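You operate a simulated robot arm through the tools that you are given. There is no shell and no other tool. Be economical: measure what you need, move in short steps, check, and stop when the job is done.

You run a simulated robot arm. Do the job below in one go: nothing can be reset, and whatever is moved stays where it is left.

TASK
Tint the mixer drum green: two shots of blue dye, two of yellow, cranked even.
Fine: carry them over in the measuring jug from the table and leave it there; the jugs on the drums stay. Set down upright: medium measuring jug.
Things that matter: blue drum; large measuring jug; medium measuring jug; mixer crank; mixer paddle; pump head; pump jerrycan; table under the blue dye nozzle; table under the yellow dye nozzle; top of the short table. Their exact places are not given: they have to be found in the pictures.

The check looks at the end state, three seconds after you hand in, the way a careful person would. Anything else that was tipped, shoved, dropped, spilled or broken makes it a failure.

THE ROBOT
A 7-joint arm with a two-finger parallel gripper on a trunk, on a base that drives. Base frame: it is fixed to the floor where the robot stands at the start and does not move with it; the origin is under the middle of the robot, x ahead of it, y to its left, z up. Readings come in m, degrees, newtons and seconds.
With the tool pointing down near the work surface it reaches from about 0.1 to 0.58 m from the robot's upright axis, wherever it stands. Its first joint turns from -115.0 to 115.0 degrees. Places, roughly: blue drum [0.7, 0.6, 0.8]; large measuring jug [-0.5, -3, 0.75]; medium measuring jug [-1.75, -5.25, 1]; mixer crank [0.4, 0.6, 1.3]; mixer paddle [0.7, 0.6, 0.7]; pump head [0.8, 0.1, 1]; table under the blue dye nozzle [0.7, 0.2, 0.6]; table under the yellow dye nozzle [0.7, 0, 0.6]; top of the short table [0.7, 0, 0.6]. Payload 3.91 kg.
The TCP is the grasp point between the finger pads, 0.03 m short of the fingertips. In the tool frame z runs along the fingers and y along their closing line. The gripper opens to 0.11 m. The fingers are 0.02 m wide and 0.01 m thick; the gripper's body (0.048 by 0.112 m) begins 0.055 m behind the TCP.
Orientation is told as [roll, pitch, yaw] about the base's x, y, z axes, in that order, counted from this pose: with the fingers straight down and closing along the base's y, the tool's x points along the base's -x, its y along +y and its z along -z.

THE INTERFACE
- The arm moves only by the tool servo_tool. Its argument "moves" is a list of rows, each a list of 7 numbers: the gripper command, from -1 (fully open) to 1 (shut), values between in proportion, then the shift along the tool's x, y, z in units of 200 mm (1.0 is 200 mm), then the turn, a rotation vector about the tool's x, y, z in units of 60 degrees (1.0 is 60 degrees). In form: [[jaw, dx, dy, dz, rx, ry, rz], ...]. A call has 1 to 10 rows; each row is the pose to reach, as a shift and turn from the pose commanded when the call began, along the tool's axes at that moment. A call with a number of a shift or a turn outside -1 to 1 is refused whole. A row lasts 0.2 s, in which the tool goes at most 0.05 m and 8.6 degrees; a call with a longer step from one row to the next is refused whole, and so is a gripper value outside its range. A pose out of reach is approached as far as the arm can. The call stops where the force on the tool passes 40 N (or 10 N more than at its start, if that is more) or the arm is blocked; 0.2 s more then pass. Each finger travels about 0.108 m/s and halts on what it meets, pressing with about 42 N; the grip force reading is that of the motor and also rises with nothing between the fingers. The clock runs only during rows and for 0.2 s after the last one: add rows that repeat a pose to give the fingers time. It gives the time, the measured TCP pose, the force on the tool (base axes), the opening and the grip force at its end, in the units of the frame above (readings bear some noise), with the torque about the TCP (base axes, N m) and any sound that the robot's microphone picked up, and new pictures: "views" is both (left out), scene, wrist or none.
- Cameras (640 x 400 px; columns grow to the right, rows downward): "scene" is now at [0.0192, 0.1631, 1.8076]; the picture's right is [0.13, -0.99, 0.00], its down [-0.76, -0.10, -0.65] and it looks along [0.64, 0.08, -0.76] (base axes); focal length 251 px, centre (320, 200). "wrist" rides on the gripper at [0.073, 0.017, -0.103] in the tool frame; the picture's right is [-0.23, 0.97, 0.00], its down [-0.76, -0.18, -0.62] and it looks along [-0.61, -0.14, 0.78] (tool axes); focal length 222 px, centre (320, 200).
- raise_lower(by): slides the trunk up (or, below 0, down) by that many m; the arm and the scene camera ride with it, the base frame stays. It gives what a move gives, with no picture.
- steer(legs): drives the robot by 1 to 6 legs, each [ahead, turn to the left] in m and degrees, along the robot's own axes; the way and the turn of a leg run together, so that a leg with both is an arc; at most 1.5 m and 180 degrees a leg. The arm and the cameras ride along, it lands a little off, and it stops where it bumps. It gives what a move gives, and a new picture of the scene camera.
- turn_head(pan, tilt): turns the head with the scene camera to pan (to the left, within 155 degrees either way) and tilt (down, from -29 to 69), counted from straight ahead of the robot. It gives what a move gives, and a new picture of the scene camera.
- locate(camera, pixels): for up to 12 pixels [column, row] of the newest picture of that camera ("zoom" is the newest enlarged one), the place [x, y, z] in the base frame of the surface seen there, good to about 0.002 m. The clock stands still meanwhile.
- close_up(camera, box): a new picture of the part [left, top, right, bottom] of that camera's present view, enlarged. The clock stands still meanwhile.
- sign_off(): hands the job in; it is judged then, once.

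Go step by step. Measure first, check grasps and placings, and put right what went wrong. The budget is 80 turns and 260 pictures, counting those below and the enlarged ones. Unless the task says otherwise, let go and move clear before handing in, and close with one line.

The tools are called after "Call:" by a JSON object that holds its "name" and its "arguments". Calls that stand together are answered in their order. servo_tool: Moves the arm, as the interface text tells. Its arguments: {"type":"object","properties":{"moves":{"type":"array","items":{"type":"array","items":{"type":"number"}}},"views":{"type":"string","enum":["both","scene","wrist","none"]}},"required":["moves"]} The other tools are called the same way: raise_lower (by) slides the trunk up or down; steer (legs) drives the base; turn_head (pan, tilt) turns the head that bears the scene camera; locate (camera, pixels) gives the place of the surface under pixels of a picture; close_up (camera, box) takes an enlarged picture of a part of a camera's view; sign_off () hands the job in.

At the start:

```text
clock: 0.0
ee_pos: [0.3293, 0.1939, 1.5691]
tcp_rot: [0.0, 0.0, -0.4]
force: [0.4, 0.3, 0.2]
wrist_torque: [0.01, 0.01, 0.02]
gripper_width: 0.1098
finger_force: 0.1
trunk travel left (down, up): [-0.925, 0.065]
robot x, y, heading: [0.0003, 0.0031, -0.2]
head pan, tilt: [7.5, 49.7]
```

scene: 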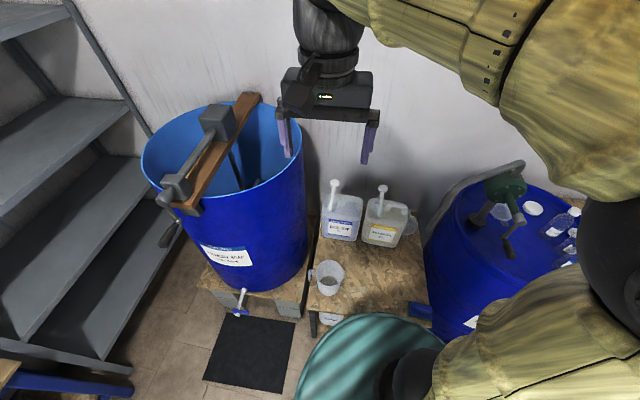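
wrist: 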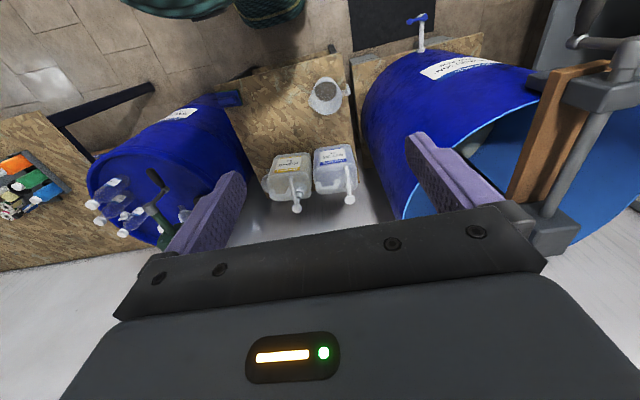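

The scene shows the drum with the crank (left), a short table with two dye jerrycans (340,215 and 385,220) and a jug at (328,278), and another drum on the right with things on top. I'll enlarge these.

Call:
{"name": "close_up", "arguments": {"camera": "scene", "box": [280, 160, 440, 340]}}

Call:
{"name": "close_up", "arguments": {"camera": "scene", "box": [130, 80, 320, 260]}}

Call:
{"name": "close_up", "arguments": {"camera": "scene", "box": [420, 150, 600, 290]}}

Call:
{"name": "locate", "arguments": {"camera": "scene", "pixels": [[335, 184], [382, 188], [342, 205], [328, 266], [326, 285], [350, 290], [215, 122], [180, 190], [170, 235], [250, 100], [240, 300], [500, 212]]}}

```text
2.22 times, centred on (360, 250) of scene
```

zoom: 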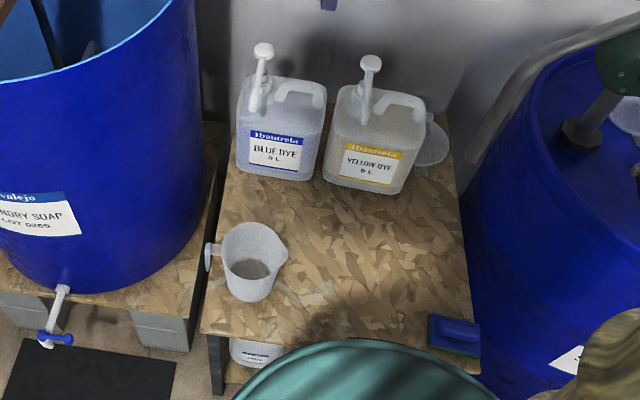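

```text
2.22 times, centred on (225, 170) of scene
```

zoom: 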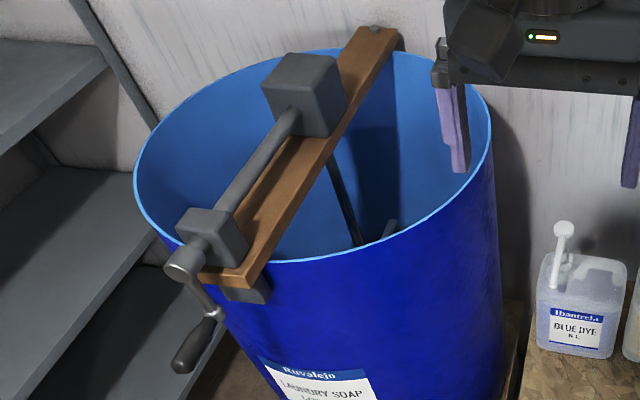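

```text
2.86 times, centred on (510, 220) of scene
```

zoom: 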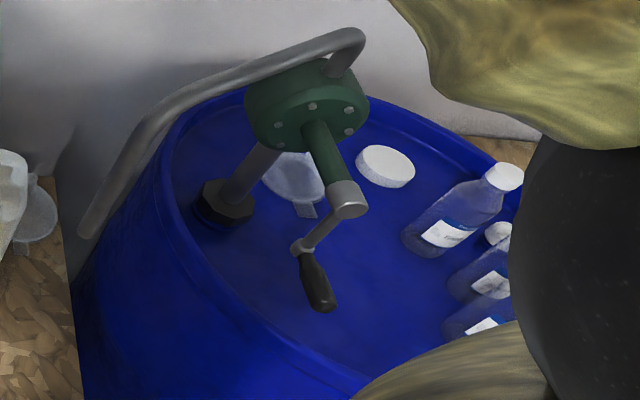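

```text
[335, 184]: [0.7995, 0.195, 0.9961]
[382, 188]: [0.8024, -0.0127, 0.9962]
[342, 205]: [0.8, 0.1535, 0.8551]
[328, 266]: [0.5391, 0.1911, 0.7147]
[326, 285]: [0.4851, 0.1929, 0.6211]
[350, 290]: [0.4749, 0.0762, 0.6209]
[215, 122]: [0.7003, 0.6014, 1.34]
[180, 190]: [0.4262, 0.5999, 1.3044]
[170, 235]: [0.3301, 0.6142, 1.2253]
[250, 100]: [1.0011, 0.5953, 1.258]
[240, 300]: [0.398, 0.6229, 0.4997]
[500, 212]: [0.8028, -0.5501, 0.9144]
```

Jerrycans with pump heads are at (0.80,0.195) and (0.80,-0.013); a jug is near (0.53,0.19). Listed jug positions are elsewhere (behind the robot), so I look closer and around.

Call:
{"name": "close_up", "arguments": {"camera": "scene", "box": [300, 170, 430, 250]}}

Call:
{"name": "close_up", "arguments": {"camera": "scene", "box": [290, 240, 380, 310]}}

Call:
{"name": "turn_head", "arguments": {"pan": -140, "tilt": 20}}

Call:
{"name": "turn_head", "arguments": {"pan": -80, "tilt": 25}}

Call:
{"name": "turn_head", "arguments": {"pan": 140, "tilt": 25}}

```text
4.92 times, centred on (365, 210) of scene
```

zoom: 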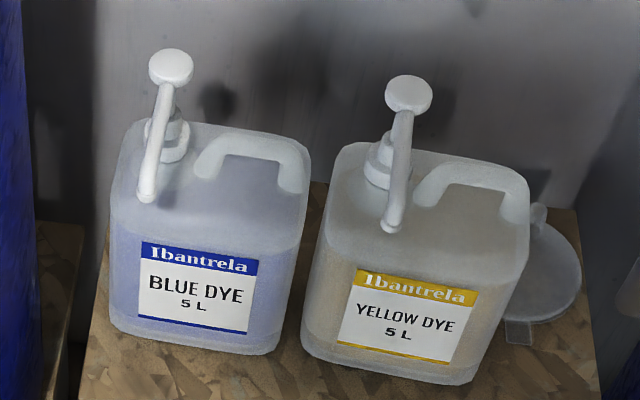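

```text
5.71 times, centred on (335, 275) of scene
```

zoom: 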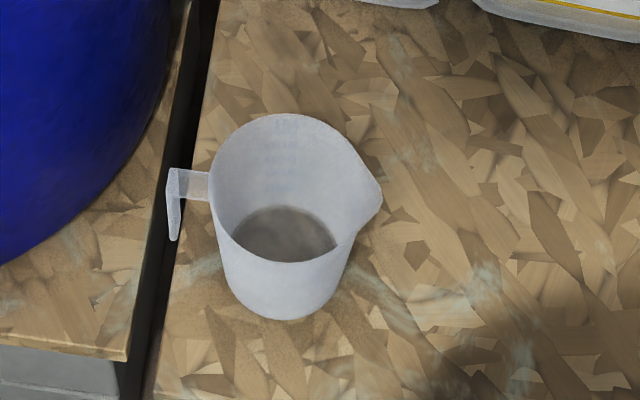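

```text
clock: 2.3
ee_pos: [0.3286, 0.1943, 1.5674]
tcp_rot: [0.0, 0.0, -0.4]
force: [0.2, -0.2, -0.3]
wrist_torque: [0.02, 0.01, 0.0]
gripper_width: 0.1101
finger_force: 0.1
trunk travel left (down, up): [-0.925, 0.065]
robot x, y, heading: [0.0017, -0.0016, 0.3]
head pan, tilt: [-140.0, 20.0]
```

scene: 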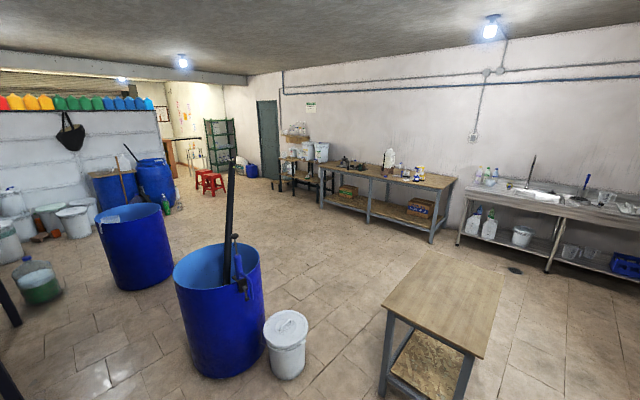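

```text
clock: 3.6
ee_pos: [0.3285, 0.194, 1.5682]
tcp_rot: [0.0, 0.0, -0.4]
force: [-0.3, -0.3, 0.0]
wrist_torque: [-0.03, 0.01, -0.01]
gripper_width: 0.11
finger_force: 0.1
trunk travel left (down, up): [-0.925, 0.065]
robot x, y, heading: [0.0043, 0.0008, -0.0]
head pan, tilt: [-80.0, 25.0]
```

scene: 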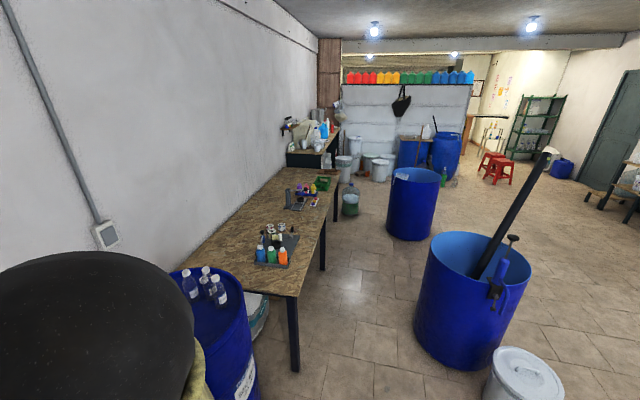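

```text
clock: 6.8
ee_pos: [0.328, 0.1934, 1.5691]
tcp_rot: [0.1, -0.1, -0.5]
force: [0.5, 0.3, 0.9]
wrist_torque: [0.01, -0.01, 0.0]
gripper_width: 0.1099
finger_force: 0.0
trunk travel left (down, up): [-0.925, 0.065]
robot x, y, heading: [-0.003, -0.0006, -0.1]
head pan, tilt: [140.0, 25.0]
```

scene: 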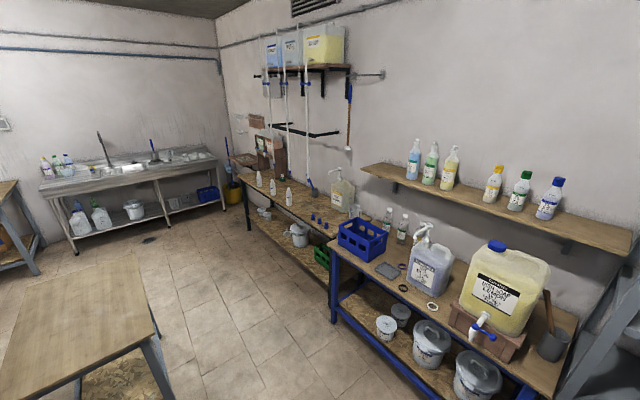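

The room is large; the large and medium jug directions (about -99° and -108° from here) fall on far drums. I look that way with zoom.

Call:
{"name": "turn_head", "arguments": {"pan": -105, "tilt": 15}}

Call:
{"name": "close_up", "arguments": {"camera": "scene", "box": [240, 150, 400, 250]}}

Call:
{"name": "close_up", "arguments": {"camera": "scene", "box": [280, 120, 380, 190]}}

Call:
{"name": "close_up", "arguments": {"camera": "scene", "box": [320, 160, 480, 260]}}

```text
clock: 10.2
ee_pos: [0.3306, 0.1937, 1.5685]
tcp_rot: [0.0, 0.0, -0.3]
force: [0.4, -0.8, 0.7]
wrist_torque: [-0.01, 0.02, -0.03]
gripper_width: 0.1103
finger_force: 0.1
trunk travel left (down, up): [-0.925, 0.065]
robot x, y, heading: [0.0037, -0.0012, -0.1]
head pan, tilt: [-105.0, 15.0]
```

scene: 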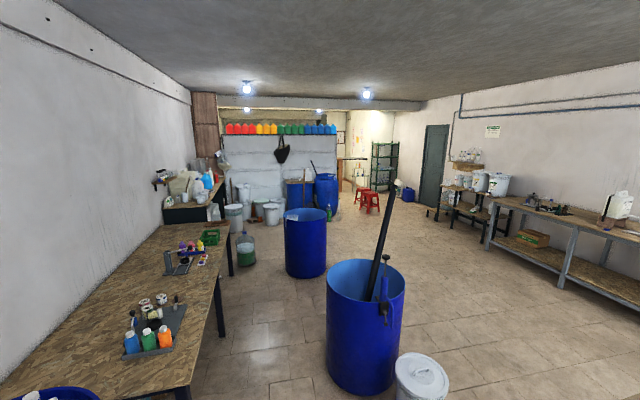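

```text
4.00 times, centred on (320, 200) of scene
```

zoom: 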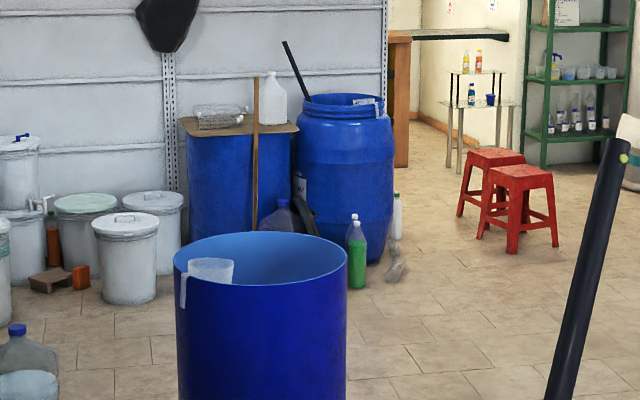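

```text
5.71 times, centred on (330, 155) of scene
```

zoom: 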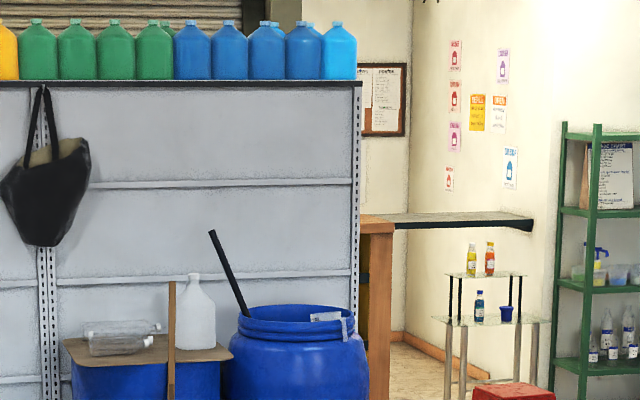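

```text
4.00 times, centred on (400, 210) of scene
```

zoom: 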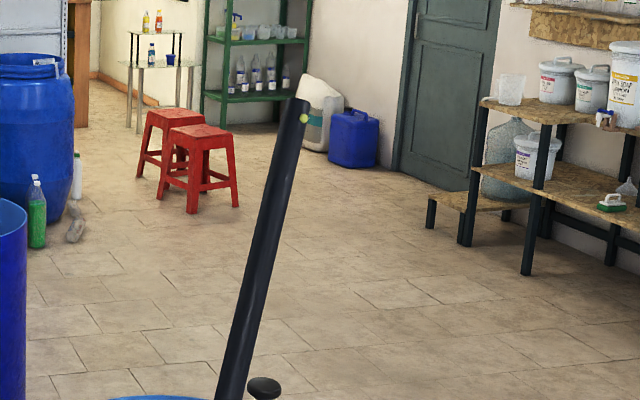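

Large and medium jugs hang on far drums and stay; the jug on the short table in front is the one to use. I turn back and measure the geometry.

Call:
{"name": "turn_head", "arguments": {"pan": 5, "tilt": 55}}

Call:
{"name": "close_up", "arguments": {"camera": "scene", "box": [280, 130, 440, 330]}}

```text
clock: 12.1
ee_pos: [0.3295, 0.1944, 1.569]
tcp_rot: [0.0, 0.0, -0.4]
force: [0.5, -0.2, 0.1]
wrist_torque: [0.0, -0.03, 0.02]
gripper_width: 0.1098
finger_force: 0.1
trunk travel left (down, up): [-0.925, 0.065]
robot x, y, heading: [-0.0005, 0.0009, -0.0]
head pan, tilt: [5.0, 55.0]
```

scene: 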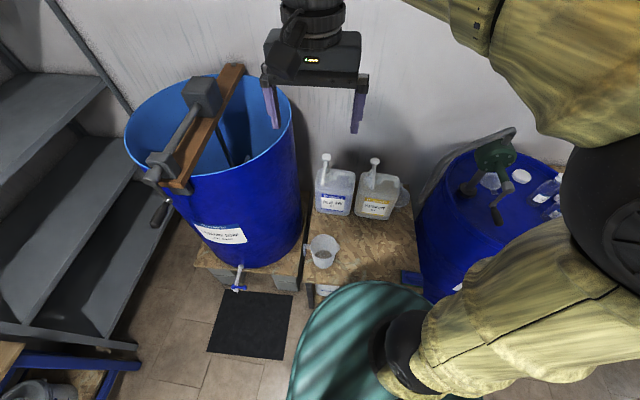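

```text
2.00 times, centred on (360, 230) of scene
```

zoom: 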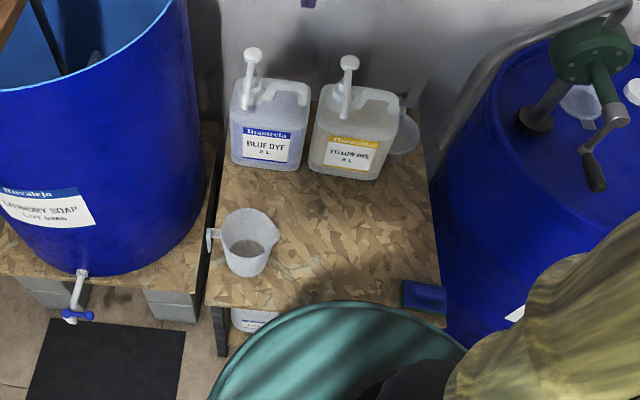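

Measuring nozzle tips, jug rim, handle, table edges and teal robot base.

Call:
{"name": "locate", "arguments": {"camera": "zoom", "pixels": [[252, 52], [246, 104], [349, 63], [344, 115], [245, 271], [225, 243], [272, 243], [248, 210], [212, 232], [279, 238], [247, 255], [340, 303]]}}

Call:
{"name": "locate", "arguments": {"camera": "zoom", "pixels": [[210, 303], [436, 322], [265, 180], [390, 135], [250, 80], [240, 110], [260, 80], [237, 68], [580, 110], [425, 290], [211, 255], [303, 90]]}}

Call:
{"name": "close_up", "arguments": {"camera": "wrist", "box": [240, 60, 380, 220]}}

```text
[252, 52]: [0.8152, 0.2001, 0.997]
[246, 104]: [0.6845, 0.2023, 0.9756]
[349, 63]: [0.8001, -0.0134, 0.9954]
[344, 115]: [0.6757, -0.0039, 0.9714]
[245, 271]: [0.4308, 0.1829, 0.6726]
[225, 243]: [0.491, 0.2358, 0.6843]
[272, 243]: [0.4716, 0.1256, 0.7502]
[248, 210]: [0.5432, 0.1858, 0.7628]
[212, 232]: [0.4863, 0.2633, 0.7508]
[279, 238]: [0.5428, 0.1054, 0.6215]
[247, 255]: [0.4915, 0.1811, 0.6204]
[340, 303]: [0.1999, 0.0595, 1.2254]
```

```text
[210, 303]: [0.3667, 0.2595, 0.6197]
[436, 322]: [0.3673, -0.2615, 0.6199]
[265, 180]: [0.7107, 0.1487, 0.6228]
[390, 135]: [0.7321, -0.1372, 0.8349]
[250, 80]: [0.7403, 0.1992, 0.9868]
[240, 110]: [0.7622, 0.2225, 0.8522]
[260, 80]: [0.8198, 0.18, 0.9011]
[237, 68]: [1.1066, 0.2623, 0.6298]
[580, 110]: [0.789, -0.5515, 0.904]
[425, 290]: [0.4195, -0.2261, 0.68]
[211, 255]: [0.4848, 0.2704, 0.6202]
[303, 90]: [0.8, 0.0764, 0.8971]
```

```text
2.50 times, centred on (310, 140) of wrist
```

zoom: 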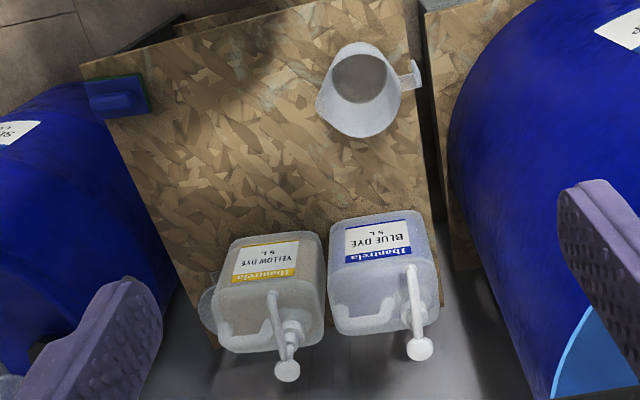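

Table top z=0.62, front edge x≈0.367; nozzle tips near (0.685,0.202,0.975) and (0.676,-0.004,0.971); jug centre about (0.487,0.183), rim z≈0.76, handle to +y. I look straight down to see the robot's base extent and clearance.

Call:
{"name": "turn_head", "arguments": {"pan": 30, "tilt": 69}}

Call:
{"name": "close_up", "arguments": {"camera": "scene", "box": [380, 200, 480, 280]}}

```text
clock: 13.0
ee_pos: [0.3297, 0.1933, 1.5678]
tcp_rot: [0.1, 0.1, -0.4]
force: [0.5, 0.7, 0.6]
wrist_torque: [-0.01, 0.04, 0.0]
gripper_width: 0.1099
finger_force: 0.1
trunk travel left (down, up): [-0.925, 0.065]
robot x, y, heading: [-0.0011, -0.002, 0.3]
head pan, tilt: [30.0, 68.8]
```

scene: 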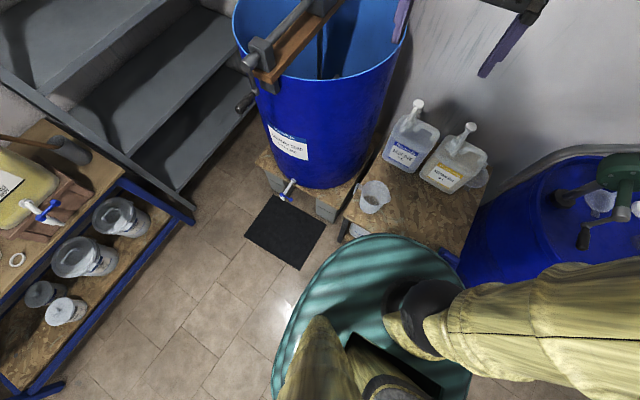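

```text
5.00 times, centred on (430, 240) of scene
```

zoom: 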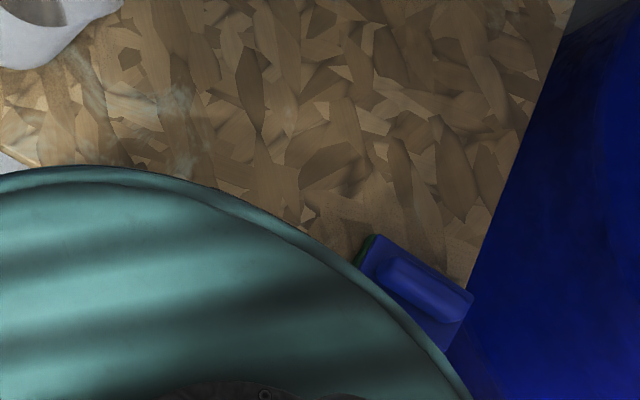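

The trunk top (teal) has radius ~0.2, so I can move ahead about 0.1. I drive ahead a bit, lower the trunk, and take a side look at the jug to measure its width.

Call:
{"name": "steer", "arguments": {"legs": [[0.08, 0]]}}

Call:
{"name": "raise_lower", "arguments": {"by": -0.4}}

Call:
{"name": "turn_head", "arguments": {"pan": 10, "tilt": 45}}

Call:
{"name": "close_up", "arguments": {"camera": "scene", "box": [240, 100, 400, 380]}}

Call:
{"name": "close_up", "arguments": {"camera": "wrist", "box": [200, 20, 440, 220]}}

```text
clock: 14.1
ee_pos: [0.412, 0.1939, 1.5687]
tcp_rot: [0.1, 0.0, -0.4]
force: [0.6, 0.4, -0.3]
wrist_torque: [-0.01, 0.02, 0.01]
gripper_width: 0.1102
finger_force: 0.0
trunk travel left (down, up): [-0.925, 0.065]
robot x, y, heading: [0.0782, -0.0007, -0.1]
head pan, tilt: [30.0, 68.8]
```

scene: 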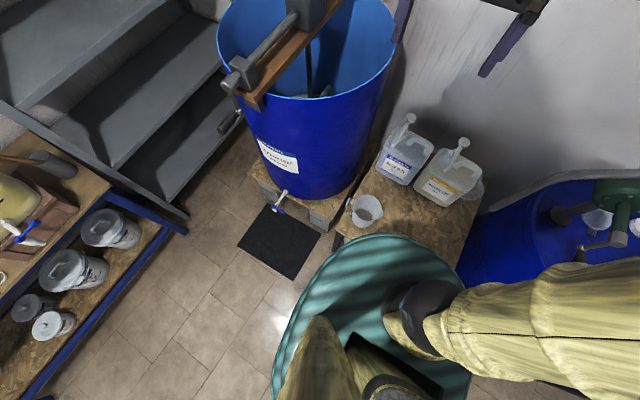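

```text
clock: 18.0
ee_pos: [0.4096, 0.193, 1.1686]
tcp_rot: [0.1, 0.1, -0.4]
force: [0.3, 0.1, 0.8]
wrist_torque: [0.0, 0.0, -0.01]
gripper_width: 0.1101
finger_force: 0.0
trunk travel left (down, up): [-0.525, 0.465]
robot x, y, heading: [0.0779, -0.0025, -0.2]
head pan, tilt: [30.0, 68.8]
```

```text
clock: 18.8
ee_pos: [0.4089, 0.1932, 1.1692]
tcp_rot: [0.1, 0.0, -0.6]
force: [-0.3, -0.2, -0.5]
wrist_torque: [0.02, -0.03, -0.01]
gripper_width: 0.11
finger_force: 0.0
trunk travel left (down, up): [-0.525, 0.465]
robot x, y, heading: [0.0829, -0.0054, -0.1]
head pan, tilt: [10.0, 45.0]
```

scene: 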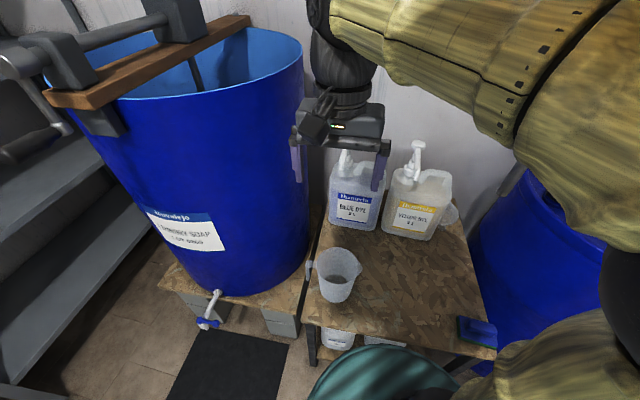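

```text
1.43 times, centred on (320, 240) of scene
```

zoom: 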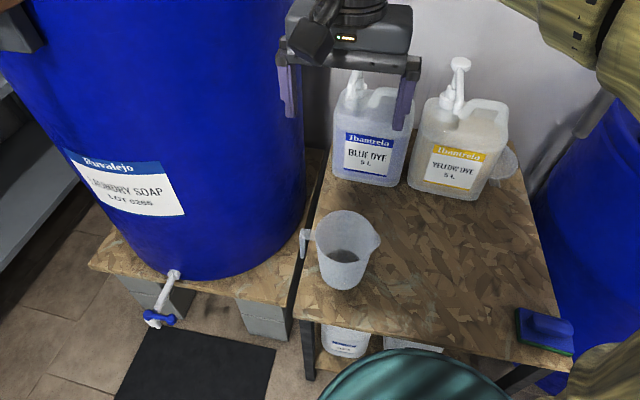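

```text
2.00 times, centred on (320, 120) of wrist
```

zoom: 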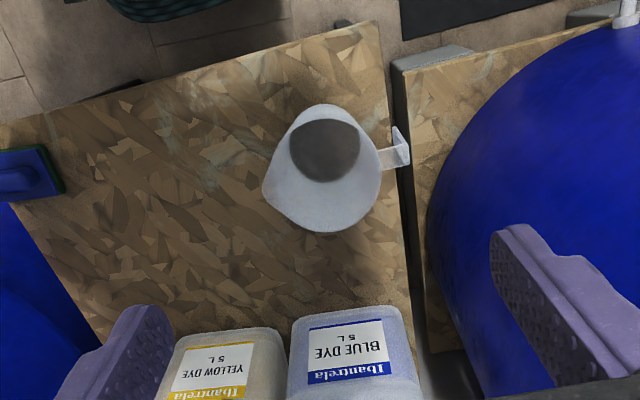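

I zoom on the jug and measure its walls and handle.

Call:
{"name": "close_up", "arguments": {"camera": "scene", "box": [295, 235, 375, 315]}}

Call:
{"name": "locate", "arguments": {"camera": "wrist", "pixels": [[320, 88], [308, 82], [336, 83], [322, 73], [346, 110], [353, 98], [361, 96], [318, 132], [290, 95], [284, 112], [360, 86], [300, 100]]}}

```text
5.00 times, centred on (335, 275) of scene
```

zoom: 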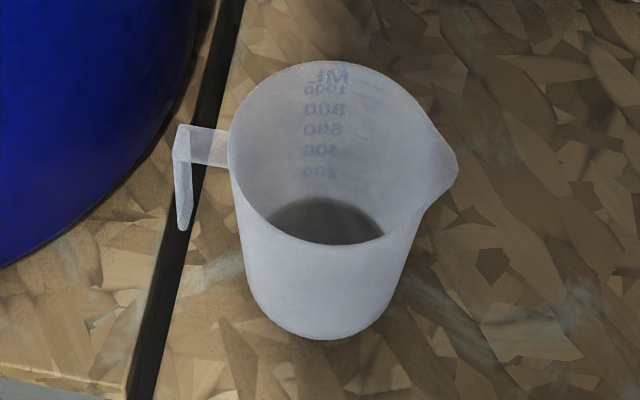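

```text
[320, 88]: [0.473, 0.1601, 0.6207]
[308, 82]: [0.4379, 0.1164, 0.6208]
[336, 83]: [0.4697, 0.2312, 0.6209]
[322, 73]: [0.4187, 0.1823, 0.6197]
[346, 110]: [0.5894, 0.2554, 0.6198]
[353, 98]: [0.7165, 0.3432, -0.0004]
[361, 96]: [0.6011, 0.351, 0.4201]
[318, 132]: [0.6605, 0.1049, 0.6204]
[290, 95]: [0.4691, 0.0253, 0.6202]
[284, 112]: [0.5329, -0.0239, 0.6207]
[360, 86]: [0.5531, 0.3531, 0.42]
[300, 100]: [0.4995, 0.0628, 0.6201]
```

Call:
{"name": "locate", "arguments": {"camera": "zoom", "pixels": [[325, 64], [231, 160], [310, 242], [405, 215], [456, 175], [245, 260], [263, 310], [325, 337], [385, 310], [395, 270], [183, 130], [184, 225]]}}

Call:
{"name": "locate", "arguments": {"camera": "zoom", "pixels": [[325, 260], [325, 300], [290, 66], [240, 200], [418, 200], [430, 110], [215, 145], [176, 140], [190, 140], [270, 210], [385, 235], [322, 240]]}}

```text
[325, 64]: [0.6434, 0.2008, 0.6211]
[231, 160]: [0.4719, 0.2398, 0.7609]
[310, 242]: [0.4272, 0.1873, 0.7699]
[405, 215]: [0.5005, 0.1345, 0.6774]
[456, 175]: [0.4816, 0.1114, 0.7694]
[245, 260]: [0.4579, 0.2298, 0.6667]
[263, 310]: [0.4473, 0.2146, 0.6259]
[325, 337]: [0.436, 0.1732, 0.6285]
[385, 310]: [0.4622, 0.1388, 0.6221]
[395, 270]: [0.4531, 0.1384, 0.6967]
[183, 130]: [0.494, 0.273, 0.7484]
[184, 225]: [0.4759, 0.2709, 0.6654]
```

```text
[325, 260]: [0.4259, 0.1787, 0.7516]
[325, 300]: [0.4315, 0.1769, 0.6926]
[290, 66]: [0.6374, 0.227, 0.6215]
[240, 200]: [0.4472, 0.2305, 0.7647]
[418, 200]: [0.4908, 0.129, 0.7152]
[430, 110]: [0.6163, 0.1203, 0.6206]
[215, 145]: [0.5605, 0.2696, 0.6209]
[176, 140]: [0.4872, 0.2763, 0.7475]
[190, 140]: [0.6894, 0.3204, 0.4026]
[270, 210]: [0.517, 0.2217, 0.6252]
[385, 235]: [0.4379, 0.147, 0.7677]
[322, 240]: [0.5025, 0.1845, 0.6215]
```

Jug: rim radius ≈0.059, at z 0.66 about 0.103 wide, centre (0.485,0.183). I'll grip its body from the robot's side with a tool tilted 20° below horizontal, camera on top; first turn the hand 180° about its axis.

Call:
{"name": "servo_tool", "arguments": {"moves": [[-1, 0, 0, 0, 0, 0, 0.14], [-1, 0, 0, 0, 0, 0, 0.28], [-1, 0, 0, 0, 0, 0, 0.42], [-1, 0, 0, 0, 0, 0, 0.56], [-1, 0, 0, 0, 0, 0, 0.7], [-1, 0, 0, 0, 0, 0, 0.84], [-1, 0, 0, 0, 0, 0, 0.98], [-1, 0, 0, 0, 0, 0, 1.0], [-1, 0, 0, 0, 0, 0, 1.0]], "views": "none"}}

Call:
{"name": "servo_tool", "arguments": {"moves": [[-1, 0, 0, 0, 0, 0, 0.14], [-1, 0, 0, 0, 0, 0, 0.28], [-1, 0, 0, 0, 0, 0, 0.42], [-1, 0, 0, 0, 0, 0, 0.56], [-1, 0, 0, 0, 0, 0, 0.7], [-1, 0, 0, 0, 0, 0, 0.84], [-1, 0, 0, 0, 0, 0, 0.98], [-1, 0, 0, 0, 0, 0, 1.0], [-1, 0, 0, 0, 0, 0, 1.0]], "views": "none"}}

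Call:
{"name": "servo_tool", "arguments": {"moves": [[-1, 0, 0, 0, 0, 0, 0.14], [-1, 0, 0, 0, 0, 0, 0.28], [-1, 0, 0, 0, 0, 0, 0.42], [-1, 0, 0, 0, 0, 0, 0.56], [-1, 0, 0, 0, 0, 0, 0.7], [-1, 0, 0, 0, 0, 0, 0.84], [-1, 0, 0, 0, 0, 0, 0.98], [-1, 0, 0, 0, 0, 0, 1.0], [-1, 0, 0, 0, 0, 0, 1.0]], "views": "both"}}

```text
clock: 20.8
ee_pos: [0.4096, 0.1939, 1.1686]
tcp_rot: [0.0, 0.1, -60.6]
force: [-0.3, 0.2, -0.3]
wrist_torque: [0.02, 0.0, 0.0]
gripper_width: 0.11
finger_force: 0.0
trunk travel left (down, up): [-0.525, 0.465]
robot x, y, heading: [0.0804, 0.0048, -0.3]
head pan, tilt: [10.0, 45.0]
```

```text
clock: 22.8
ee_pos: [0.4087, 0.193, 1.1685]
tcp_rot: [0.0, 0.0, -120.5]
force: [-0.1, 0.7, 1.2]
wrist_torque: [-0.01, 0.0, -0.01]
gripper_width: 0.1097
finger_force: 0.0
trunk travel left (down, up): [-0.525, 0.465]
robot x, y, heading: [0.0798, -0.0031, -0.1]
head pan, tilt: [10.0, 45.0]
```

```text
clock: 24.8
ee_pos: [0.4502, 0.078, 1.1702]
tcp_rot: [-0.1, -0.1, 179.6]
force: [-1.4, -0.3, -0.9]
wrist_torque: [-0.04, 0.0, -0.03]
gripper_width: 0.11
finger_force: 0.1
out of reach, approached as far as the arm can: row 3, 5, 6, 7, 8, 9
trunk travel left (down, up): [-0.525, 0.465]
robot x, y, heading: [0.0809, 0.0019, -0.0]
head pan, tilt: [10.0, 45.0]
```

scene: 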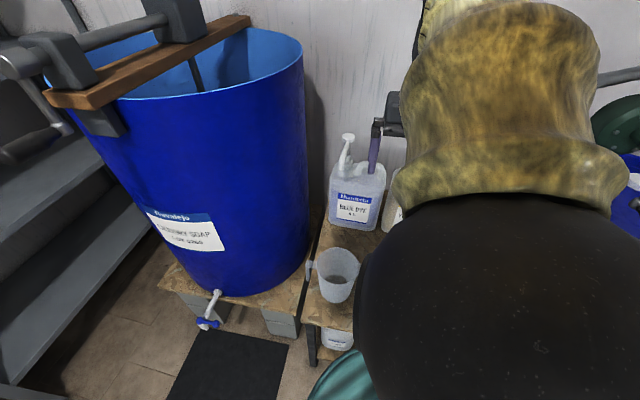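
wrist: 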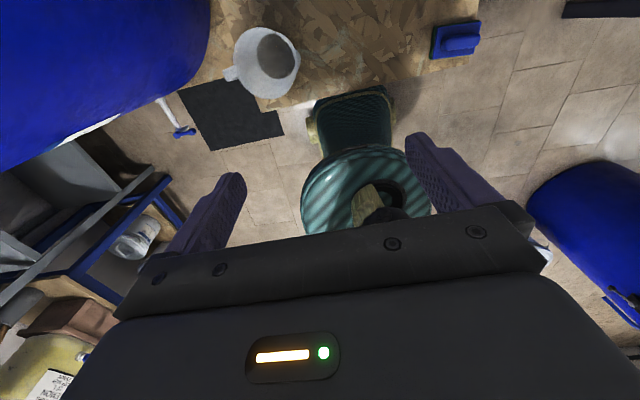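

The hand is flipped (camera ahead), slightly displaced by a reach limit. Now tilt it forward about tool y and see whether the arm recovers.

Call:
{"name": "servo_tool", "arguments": {"moves": [[-1, 0, 0, 0, 0, 0.14, 0], [-1, 0, 0, 0, 0, 0.28, 0], [-1, 0, 0, 0, 0, 0.42, 0], [-1, 0, 0, 0, 0, 0.56, 0], [-1, 0, 0, 0, 0, 0.7, 0], [-1, 0, 0, 0, 0, 0.84, 0], [-1, 0, 0, 0, 0, 0.98, 0], [-1, 0, 0, 0, 0, 1.0, 0], [-1, 0, 0, 0, 0, 1.0, 0]], "views": "both"}}

```text
clock: 26.8
ee_pos: [0.5513, 0.0556, 1.1317]
tcp_rot: [-0.2, 60.0, 179.6]
force: [0.5, 0.0, 0.3]
wrist_torque: [0.01, 0.0, 0.0]
gripper_width: 0.1102
finger_force: 0.0
out of reach, approached as far as the arm can: row 1, 2, 3, 4, 5, 6, 7, 8, 9
trunk travel left (down, up): [-0.525, 0.465]
robot x, y, heading: [0.0773, -0.0007, -0.3]
head pan, tilt: [10.0, 45.0]
```

scene: 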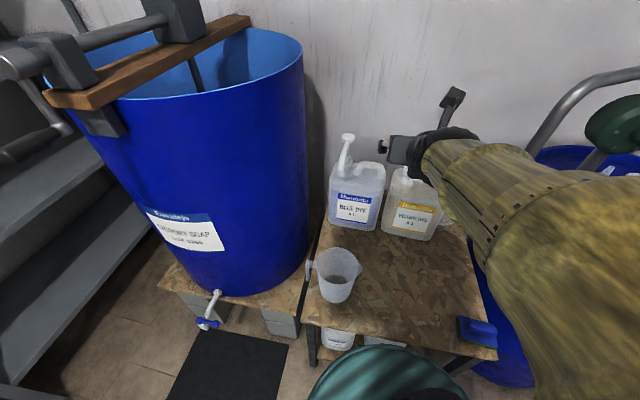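
wrist: 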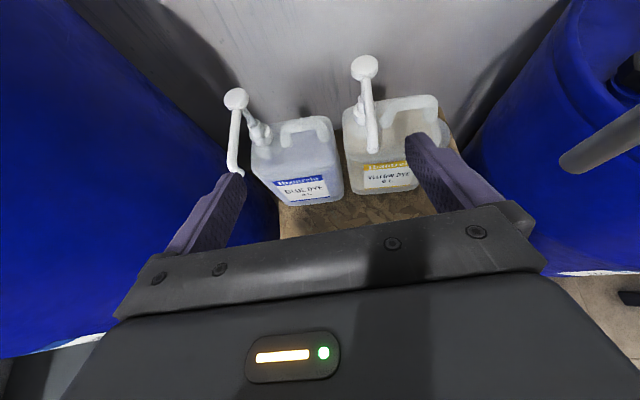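

Tilted to 60° with the spouts visible in the wrist view. I'm too close for the jug, so I back off 0.2 m and lower the trunk some.

Call:
{"name": "steer", "arguments": {"legs": [[-0.22, 0]]}}

Call:
{"name": "raise_lower", "arguments": {"by": -0.2}}

Call:
{"name": "servo_tool", "arguments": {"moves": [[-1, 0, 0, 0, 0, 0.08, 0], [-1, 0, 0, 0, 0, 0.16, 0], [-1, 0, 0, 0, 0, 0.16, 0]], "views": "both"}}

```text
clock: 28.7
ee_pos: [0.338, 0.0549, 1.1314]
tcp_rot: [-0.2, 59.9, 179.5]
force: [0.3, 0.7, -0.4]
wrist_torque: [0.02, -0.02, -0.02]
gripper_width: 0.11
finger_force: 0.0
trunk travel left (down, up): [-0.525, 0.465]
robot x, y, heading: [-0.1312, 0.0015, -0.1]
head pan, tilt: [10.0, 45.0]
```

scene: 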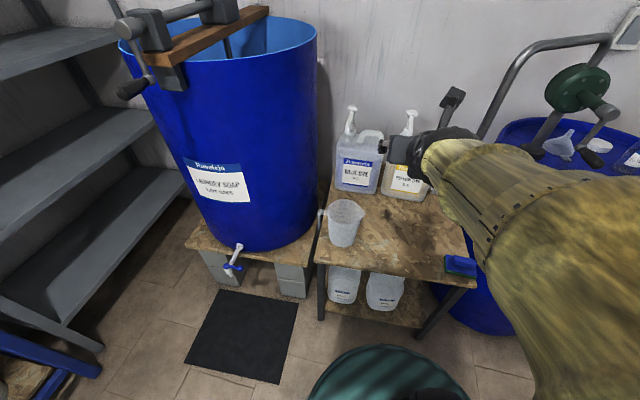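

```text
clock: 30.9
ee_pos: [0.3429, 0.0523, 0.9233]
tcp_rot: [-1.4, 58.8, 178.2]
force: [-0.3, -0.7, 0.0]
wrist_torque: [-0.01, 0.03, -0.02]
gripper_width: 0.11
finger_force: 0.0
trunk travel left (down, up): [-0.325, 0.665]
robot x, y, heading: [-0.1293, -0.0022, -0.1]
head pan, tilt: [10.0, 45.0]
```

```text
clock: 31.6
ee_pos: [0.3447, 0.0451, 0.9188]
tcp_rot: [-1.9, 67.6, 176.8]
force: [0.1, -0.2, 0.4]
wrist_torque: [0.0, 0.0, 0.02]
gripper_width: 0.1102
finger_force: 0.0
trunk travel left (down, up): [-0.325, 0.665]
robot x, y, heading: [-0.1349, -0.001, -0.3]
head pan, tilt: [10.0, 45.0]
```

scene: 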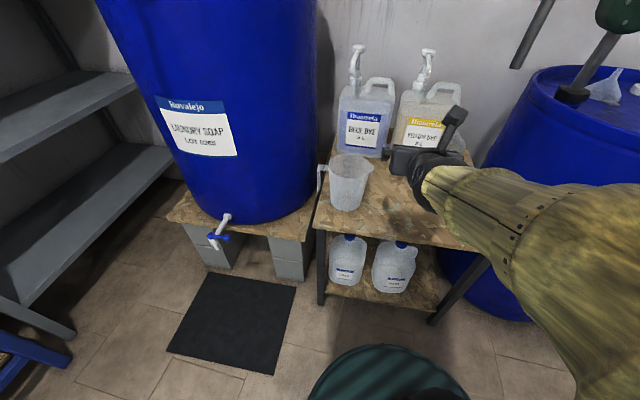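
wrist: 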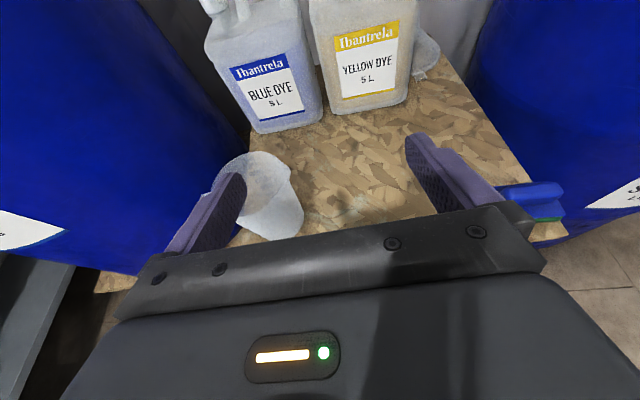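

Jug visible at wrist (265,200). I shift the hand left to y≈0.183 and descend part way.

Call:
{"name": "servo_tool", "arguments": {"moves": [[-1, 0, -0.2, 0, 0, 0, 0], [-1, 0, -0.4, 0, 0, 0, 0], [-1, 0, -0.6, 0, 0.02, 0, 0], [-1, -0.15, -0.69, 0.05, 0.02, 0.04, 0], [-1, -0.3, -0.69, 0.11, 0.02, 0.04, 0], [-1, -0.47, -0.69, 0.17, 0.02, 0.04, 0], [-1, -0.47, -0.69, 0.17, 0.02, 0.04, 0]], "views": "both"}}

```text
clock: 33.2
ee_pos: [0.3378, 0.1926, 0.8318]
tcp_rot: [-1.4, 72.0, 179.4]
force: [0.4, 0.6, -0.2]
wrist_torque: [0.0, 0.0, 0.01]
gripper_width: 0.1099
finger_force: 0.1
trunk travel left (down, up): [-0.325, 0.665]
robot x, y, heading: [-0.1328, 0.0016, -0.3]
head pan, tilt: [10.0, 45.0]
```

scene: 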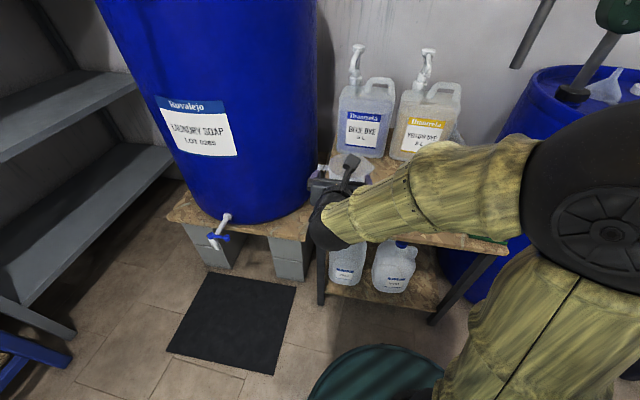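
wrist: 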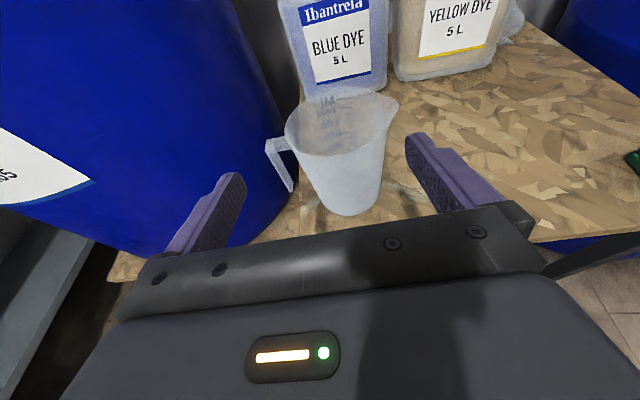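

Aligned roughly with the jug. I check forearm heights over the table and the jug's centre in the new pictures.

Call:
{"name": "locate", "arguments": {"camera": "scene", "pixels": [[360, 200], [430, 180], [500, 165], [560, 250], [590, 190], [345, 240], [430, 215], [520, 220], [330, 240], [540, 280], [450, 240], [400, 200]]}}

Call:
{"name": "locate", "arguments": {"camera": "wrist", "pixels": [[340, 156], [300, 150], [318, 190], [346, 205], [382, 185], [310, 175], [384, 160], [340, 180], [376, 190], [325, 205], [365, 206], [340, 130]]}}

```text
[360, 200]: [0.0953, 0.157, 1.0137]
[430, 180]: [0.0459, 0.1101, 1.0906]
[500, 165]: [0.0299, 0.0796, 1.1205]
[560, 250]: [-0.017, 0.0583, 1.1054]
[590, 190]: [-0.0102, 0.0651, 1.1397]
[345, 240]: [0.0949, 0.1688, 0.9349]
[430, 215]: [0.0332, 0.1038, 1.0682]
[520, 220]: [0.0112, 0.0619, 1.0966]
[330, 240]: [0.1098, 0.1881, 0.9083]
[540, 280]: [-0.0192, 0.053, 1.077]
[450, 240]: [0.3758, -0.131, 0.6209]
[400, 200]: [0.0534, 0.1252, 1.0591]
```

```text
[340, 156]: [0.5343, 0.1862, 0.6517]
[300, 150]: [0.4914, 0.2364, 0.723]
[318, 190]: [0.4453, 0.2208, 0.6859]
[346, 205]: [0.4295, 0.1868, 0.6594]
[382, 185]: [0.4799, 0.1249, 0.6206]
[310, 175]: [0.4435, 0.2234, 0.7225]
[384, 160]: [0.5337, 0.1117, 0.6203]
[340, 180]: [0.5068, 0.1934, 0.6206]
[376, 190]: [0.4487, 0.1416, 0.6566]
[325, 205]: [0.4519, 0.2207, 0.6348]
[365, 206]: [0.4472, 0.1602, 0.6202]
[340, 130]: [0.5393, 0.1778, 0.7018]
```

Forearm is high and clear; jug axis at about (0.481, 0.1815). I lower the trunk 0.17.

Call:
{"name": "raise_lower", "arguments": {"by": -0.17}}

Call:
{"name": "servo_tool", "arguments": {"moves": [[-1, 0, 0.055, 0, -0.015, 0, 0.02], [-1, 0, 0.055, 0, -0.015, 0, 0.02]], "views": "both"}}

```text
clock: 35.2
ee_pos: [0.3385, 0.1936, 0.6614]
tcp_rot: [-1.4, 72.0, 179.2]
force: [-0.6, -0.8, 0.4]
wrist_torque: [0.03, -0.03, 0.02]
gripper_width: 0.1102
finger_force: 0.0
trunk travel left (down, up): [-0.155, 0.835]
robot x, y, heading: [-0.1341, -0.0036, -0.2]
head pan, tilt: [10.0, 45.0]
```

```text
clock: 35.8
ee_pos: [0.3382, 0.1817, 0.6602]
tcp_rot: [-4.2, 71.9, 175.3]
force: [0.1, 0.8, -0.5]
wrist_torque: [0.0, -0.03, -0.02]
gripper_width: 0.1102
finger_force: 0.1
trunk travel left (down, up): [-0.155, 0.835]
robot x, y, heading: [-0.1343, 0.0001, -0.0]
head pan, tilt: [10.0, 45.0]
```

scene: 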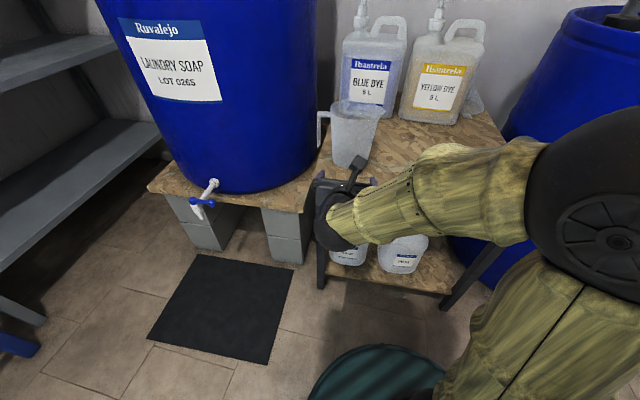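
wrist: 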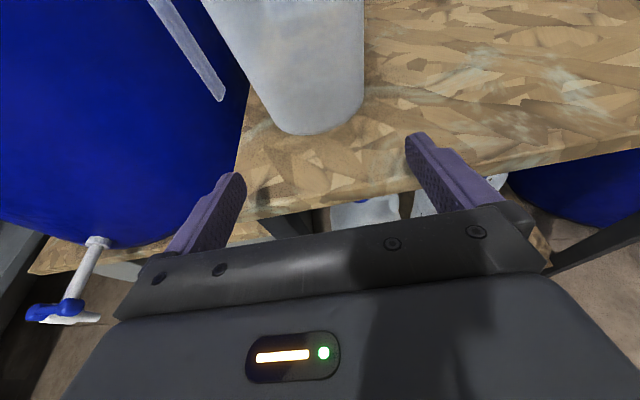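

Hand sits centred (heading within 0.5°). I advance horizontally 0.135 m so the open fingers straddle the jug body.

Call:
{"name": "servo_tool", "arguments": {"moves": [[-1, 0.04, 0, 0.12, 0, 0, -0.01], [-1, 0.08, -0.003, 0.25, 0, 0, -0.02], [-1, 0.12, -0.005, 0.37, 0, 0, -0.02], [-1, 0.145, -0.006, 0.45, 0, 0, -0.02], [-1, 0.17, -0.007, 0.53, 0, 0, -0.02], [-1, 0.195, -0.008, 0.6, 0, 0, -0.02], [-1, 0.209, -0.008, 0.642, 0, 0, -0.02], [-1, 0.209, -0.008, 0.642, 0, 0, -0.02]], "views": "both"}}

```text
clock: 37.6
ee_pos: [0.4758, 0.1824, 0.6597]
tcp_rot: [-0.5, 72.0, 179.2]
force: [0.6, -0.1, 0.5]
wrist_torque: [0.02, -0.01, 0.01]
gripper_width: 0.1102
finger_force: 0.1
trunk travel left (down, up): [-0.155, 0.835]
robot x, y, heading: [-0.1347, -0.0014, -0.3]
head pan, tilt: [10.0, 45.0]
```

scene: 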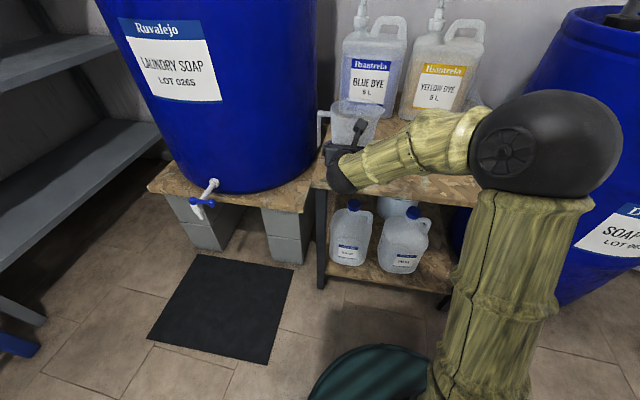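
wrist: 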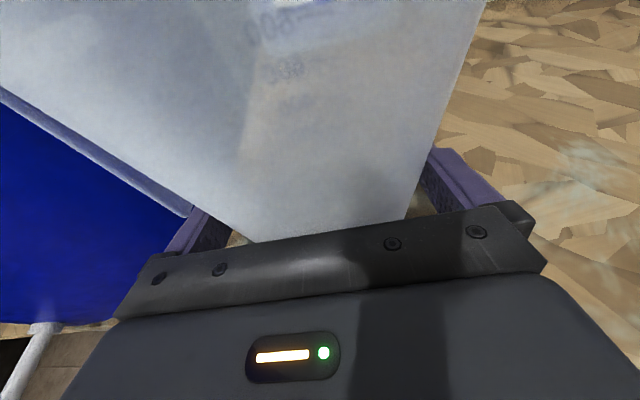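

Jug is straddled with no contact. Close the fingers.

Call:
{"name": "servo_tool", "arguments": {"moves": [[-0.7, 0, 0, 0, 0, 0, 0], [-0.4, 0, 0, 0, 0, 0, 0], [0, 0, 0, 0, 0, 0, 0], [0, 0, 0, 0, 0, 0, 0]], "views": "none"}}

Call:
{"name": "servo_tool", "arguments": {"moves": [[0, 0.12, 0, -0.04, 0, 0, 0], [0, 0.24, 0, -0.08, 0, 0, 0], [0, 0.24, 0, -0.08, 0, 0, 0]], "views": "both"}}

```text
clock: 38.6
ee_pos: [0.4755, 0.182, 0.6605]
tcp_rot: [-0.4, 71.9, 179.3]
force: [-0.2, 0.6, 1.4]
wrist_torque: [-0.04, -0.08, 0.01]
gripper_width: 0.1009
finger_force: 42.0
trunk travel left (down, up): [-0.155, 0.835]
robot x, y, heading: [-0.1312, 0.0026, 0.0]
head pan, tilt: [10.0, 45.0]
```

```text
clock: 39.4
ee_pos: [0.4736, 0.1815, 0.7121]
tcp_rot: [-0.4, 71.9, 179.4]
force: [-0.6, 1.7, -1.3]
wrist_torque: [0.01, 0.02, -0.02]
gripper_width: 0.1009
finger_force: 42.2
trunk travel left (down, up): [-0.155, 0.835]
robot x, y, heading: [-0.1341, -0.0047, -0.5]
head pan, tilt: [10.0, 45.0]
```

scene: 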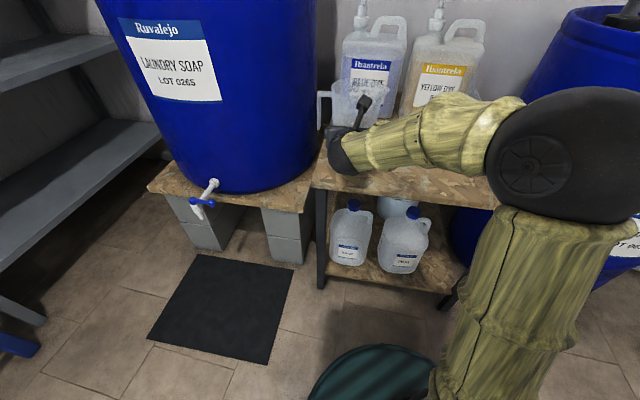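
wrist: 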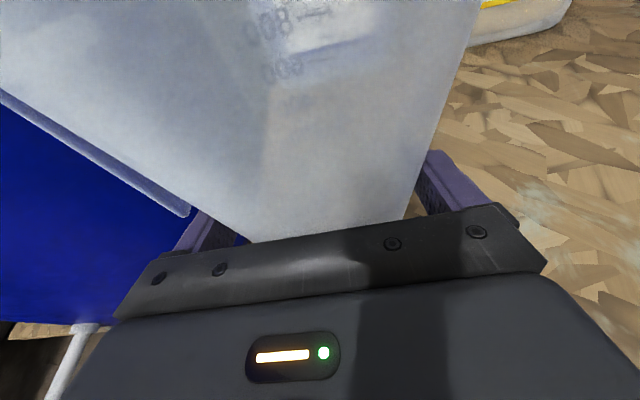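

Jug is held (width 0.101) and lifted 5 cm. Now I look at the pump spouts from this lower viewpoint.

Call:
{"name": "turn_head", "arguments": {"pan": 10, "tilt": 15}}

Call:
{"name": "close_up", "arguments": {"camera": "scene", "box": [320, 120, 460, 240]}}

```text
clock: 40.3
ee_pos: [0.473, 0.1821, 0.7113]
tcp_rot: [-0.5, 72.0, 179.2]
force: [0.5, -0.2, -1.7]
wrist_torque: [-0.03, 0.0, -0.02]
gripper_width: 0.1012
finger_force: 42.3
trunk travel left (down, up): [-0.155, 0.835]
robot x, y, heading: [-0.1293, 0.0006, 0.1]
head pan, tilt: [10.0, 15.0]
```

scene: 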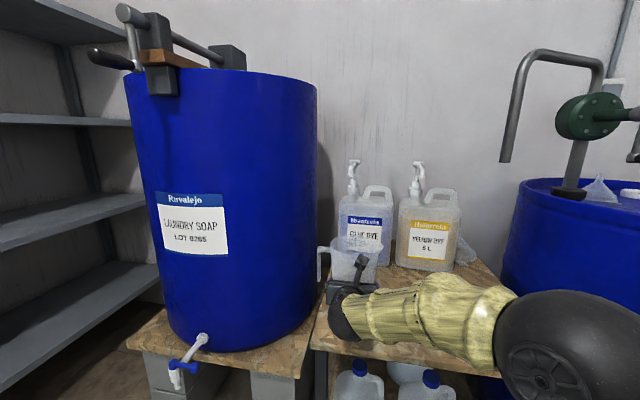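

```text
3.33 times, centred on (390, 180) of scene
```

zoom: 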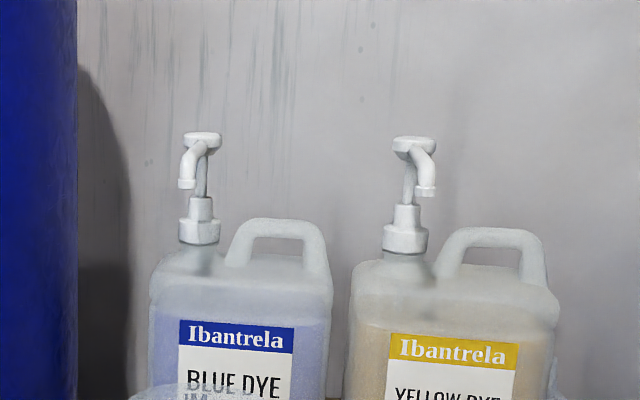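

Call:
{"name": "locate", "arguments": {"camera": "zoom", "pixels": [[187, 186], [187, 178], [425, 192], [425, 182], [202, 140], [413, 144], [198, 232], [403, 240], [199, 205], [404, 213], [240, 300], [450, 310]]}}

Call:
{"name": "close_up", "arguments": {"camera": "scene", "box": [335, 145, 435, 210]}}

```text
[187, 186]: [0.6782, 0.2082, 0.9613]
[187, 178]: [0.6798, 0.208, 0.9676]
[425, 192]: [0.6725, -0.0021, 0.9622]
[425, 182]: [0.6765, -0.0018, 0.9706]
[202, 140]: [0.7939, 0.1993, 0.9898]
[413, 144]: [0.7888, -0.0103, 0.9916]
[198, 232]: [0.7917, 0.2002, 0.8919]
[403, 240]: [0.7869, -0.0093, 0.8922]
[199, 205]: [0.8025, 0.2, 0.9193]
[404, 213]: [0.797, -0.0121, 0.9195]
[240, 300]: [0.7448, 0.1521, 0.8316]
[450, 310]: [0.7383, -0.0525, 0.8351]
```

```text
6.15 times, centred on (385, 178) of scene
```

zoom: 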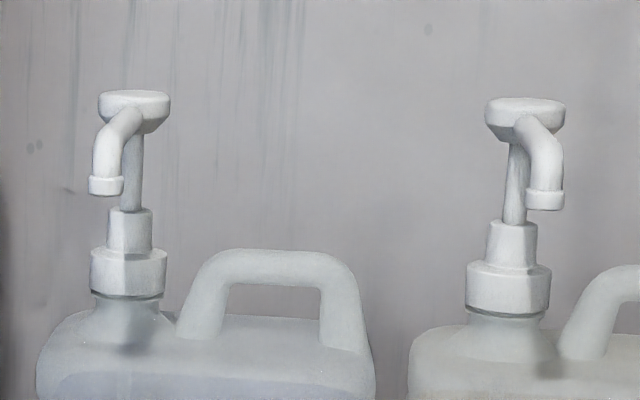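

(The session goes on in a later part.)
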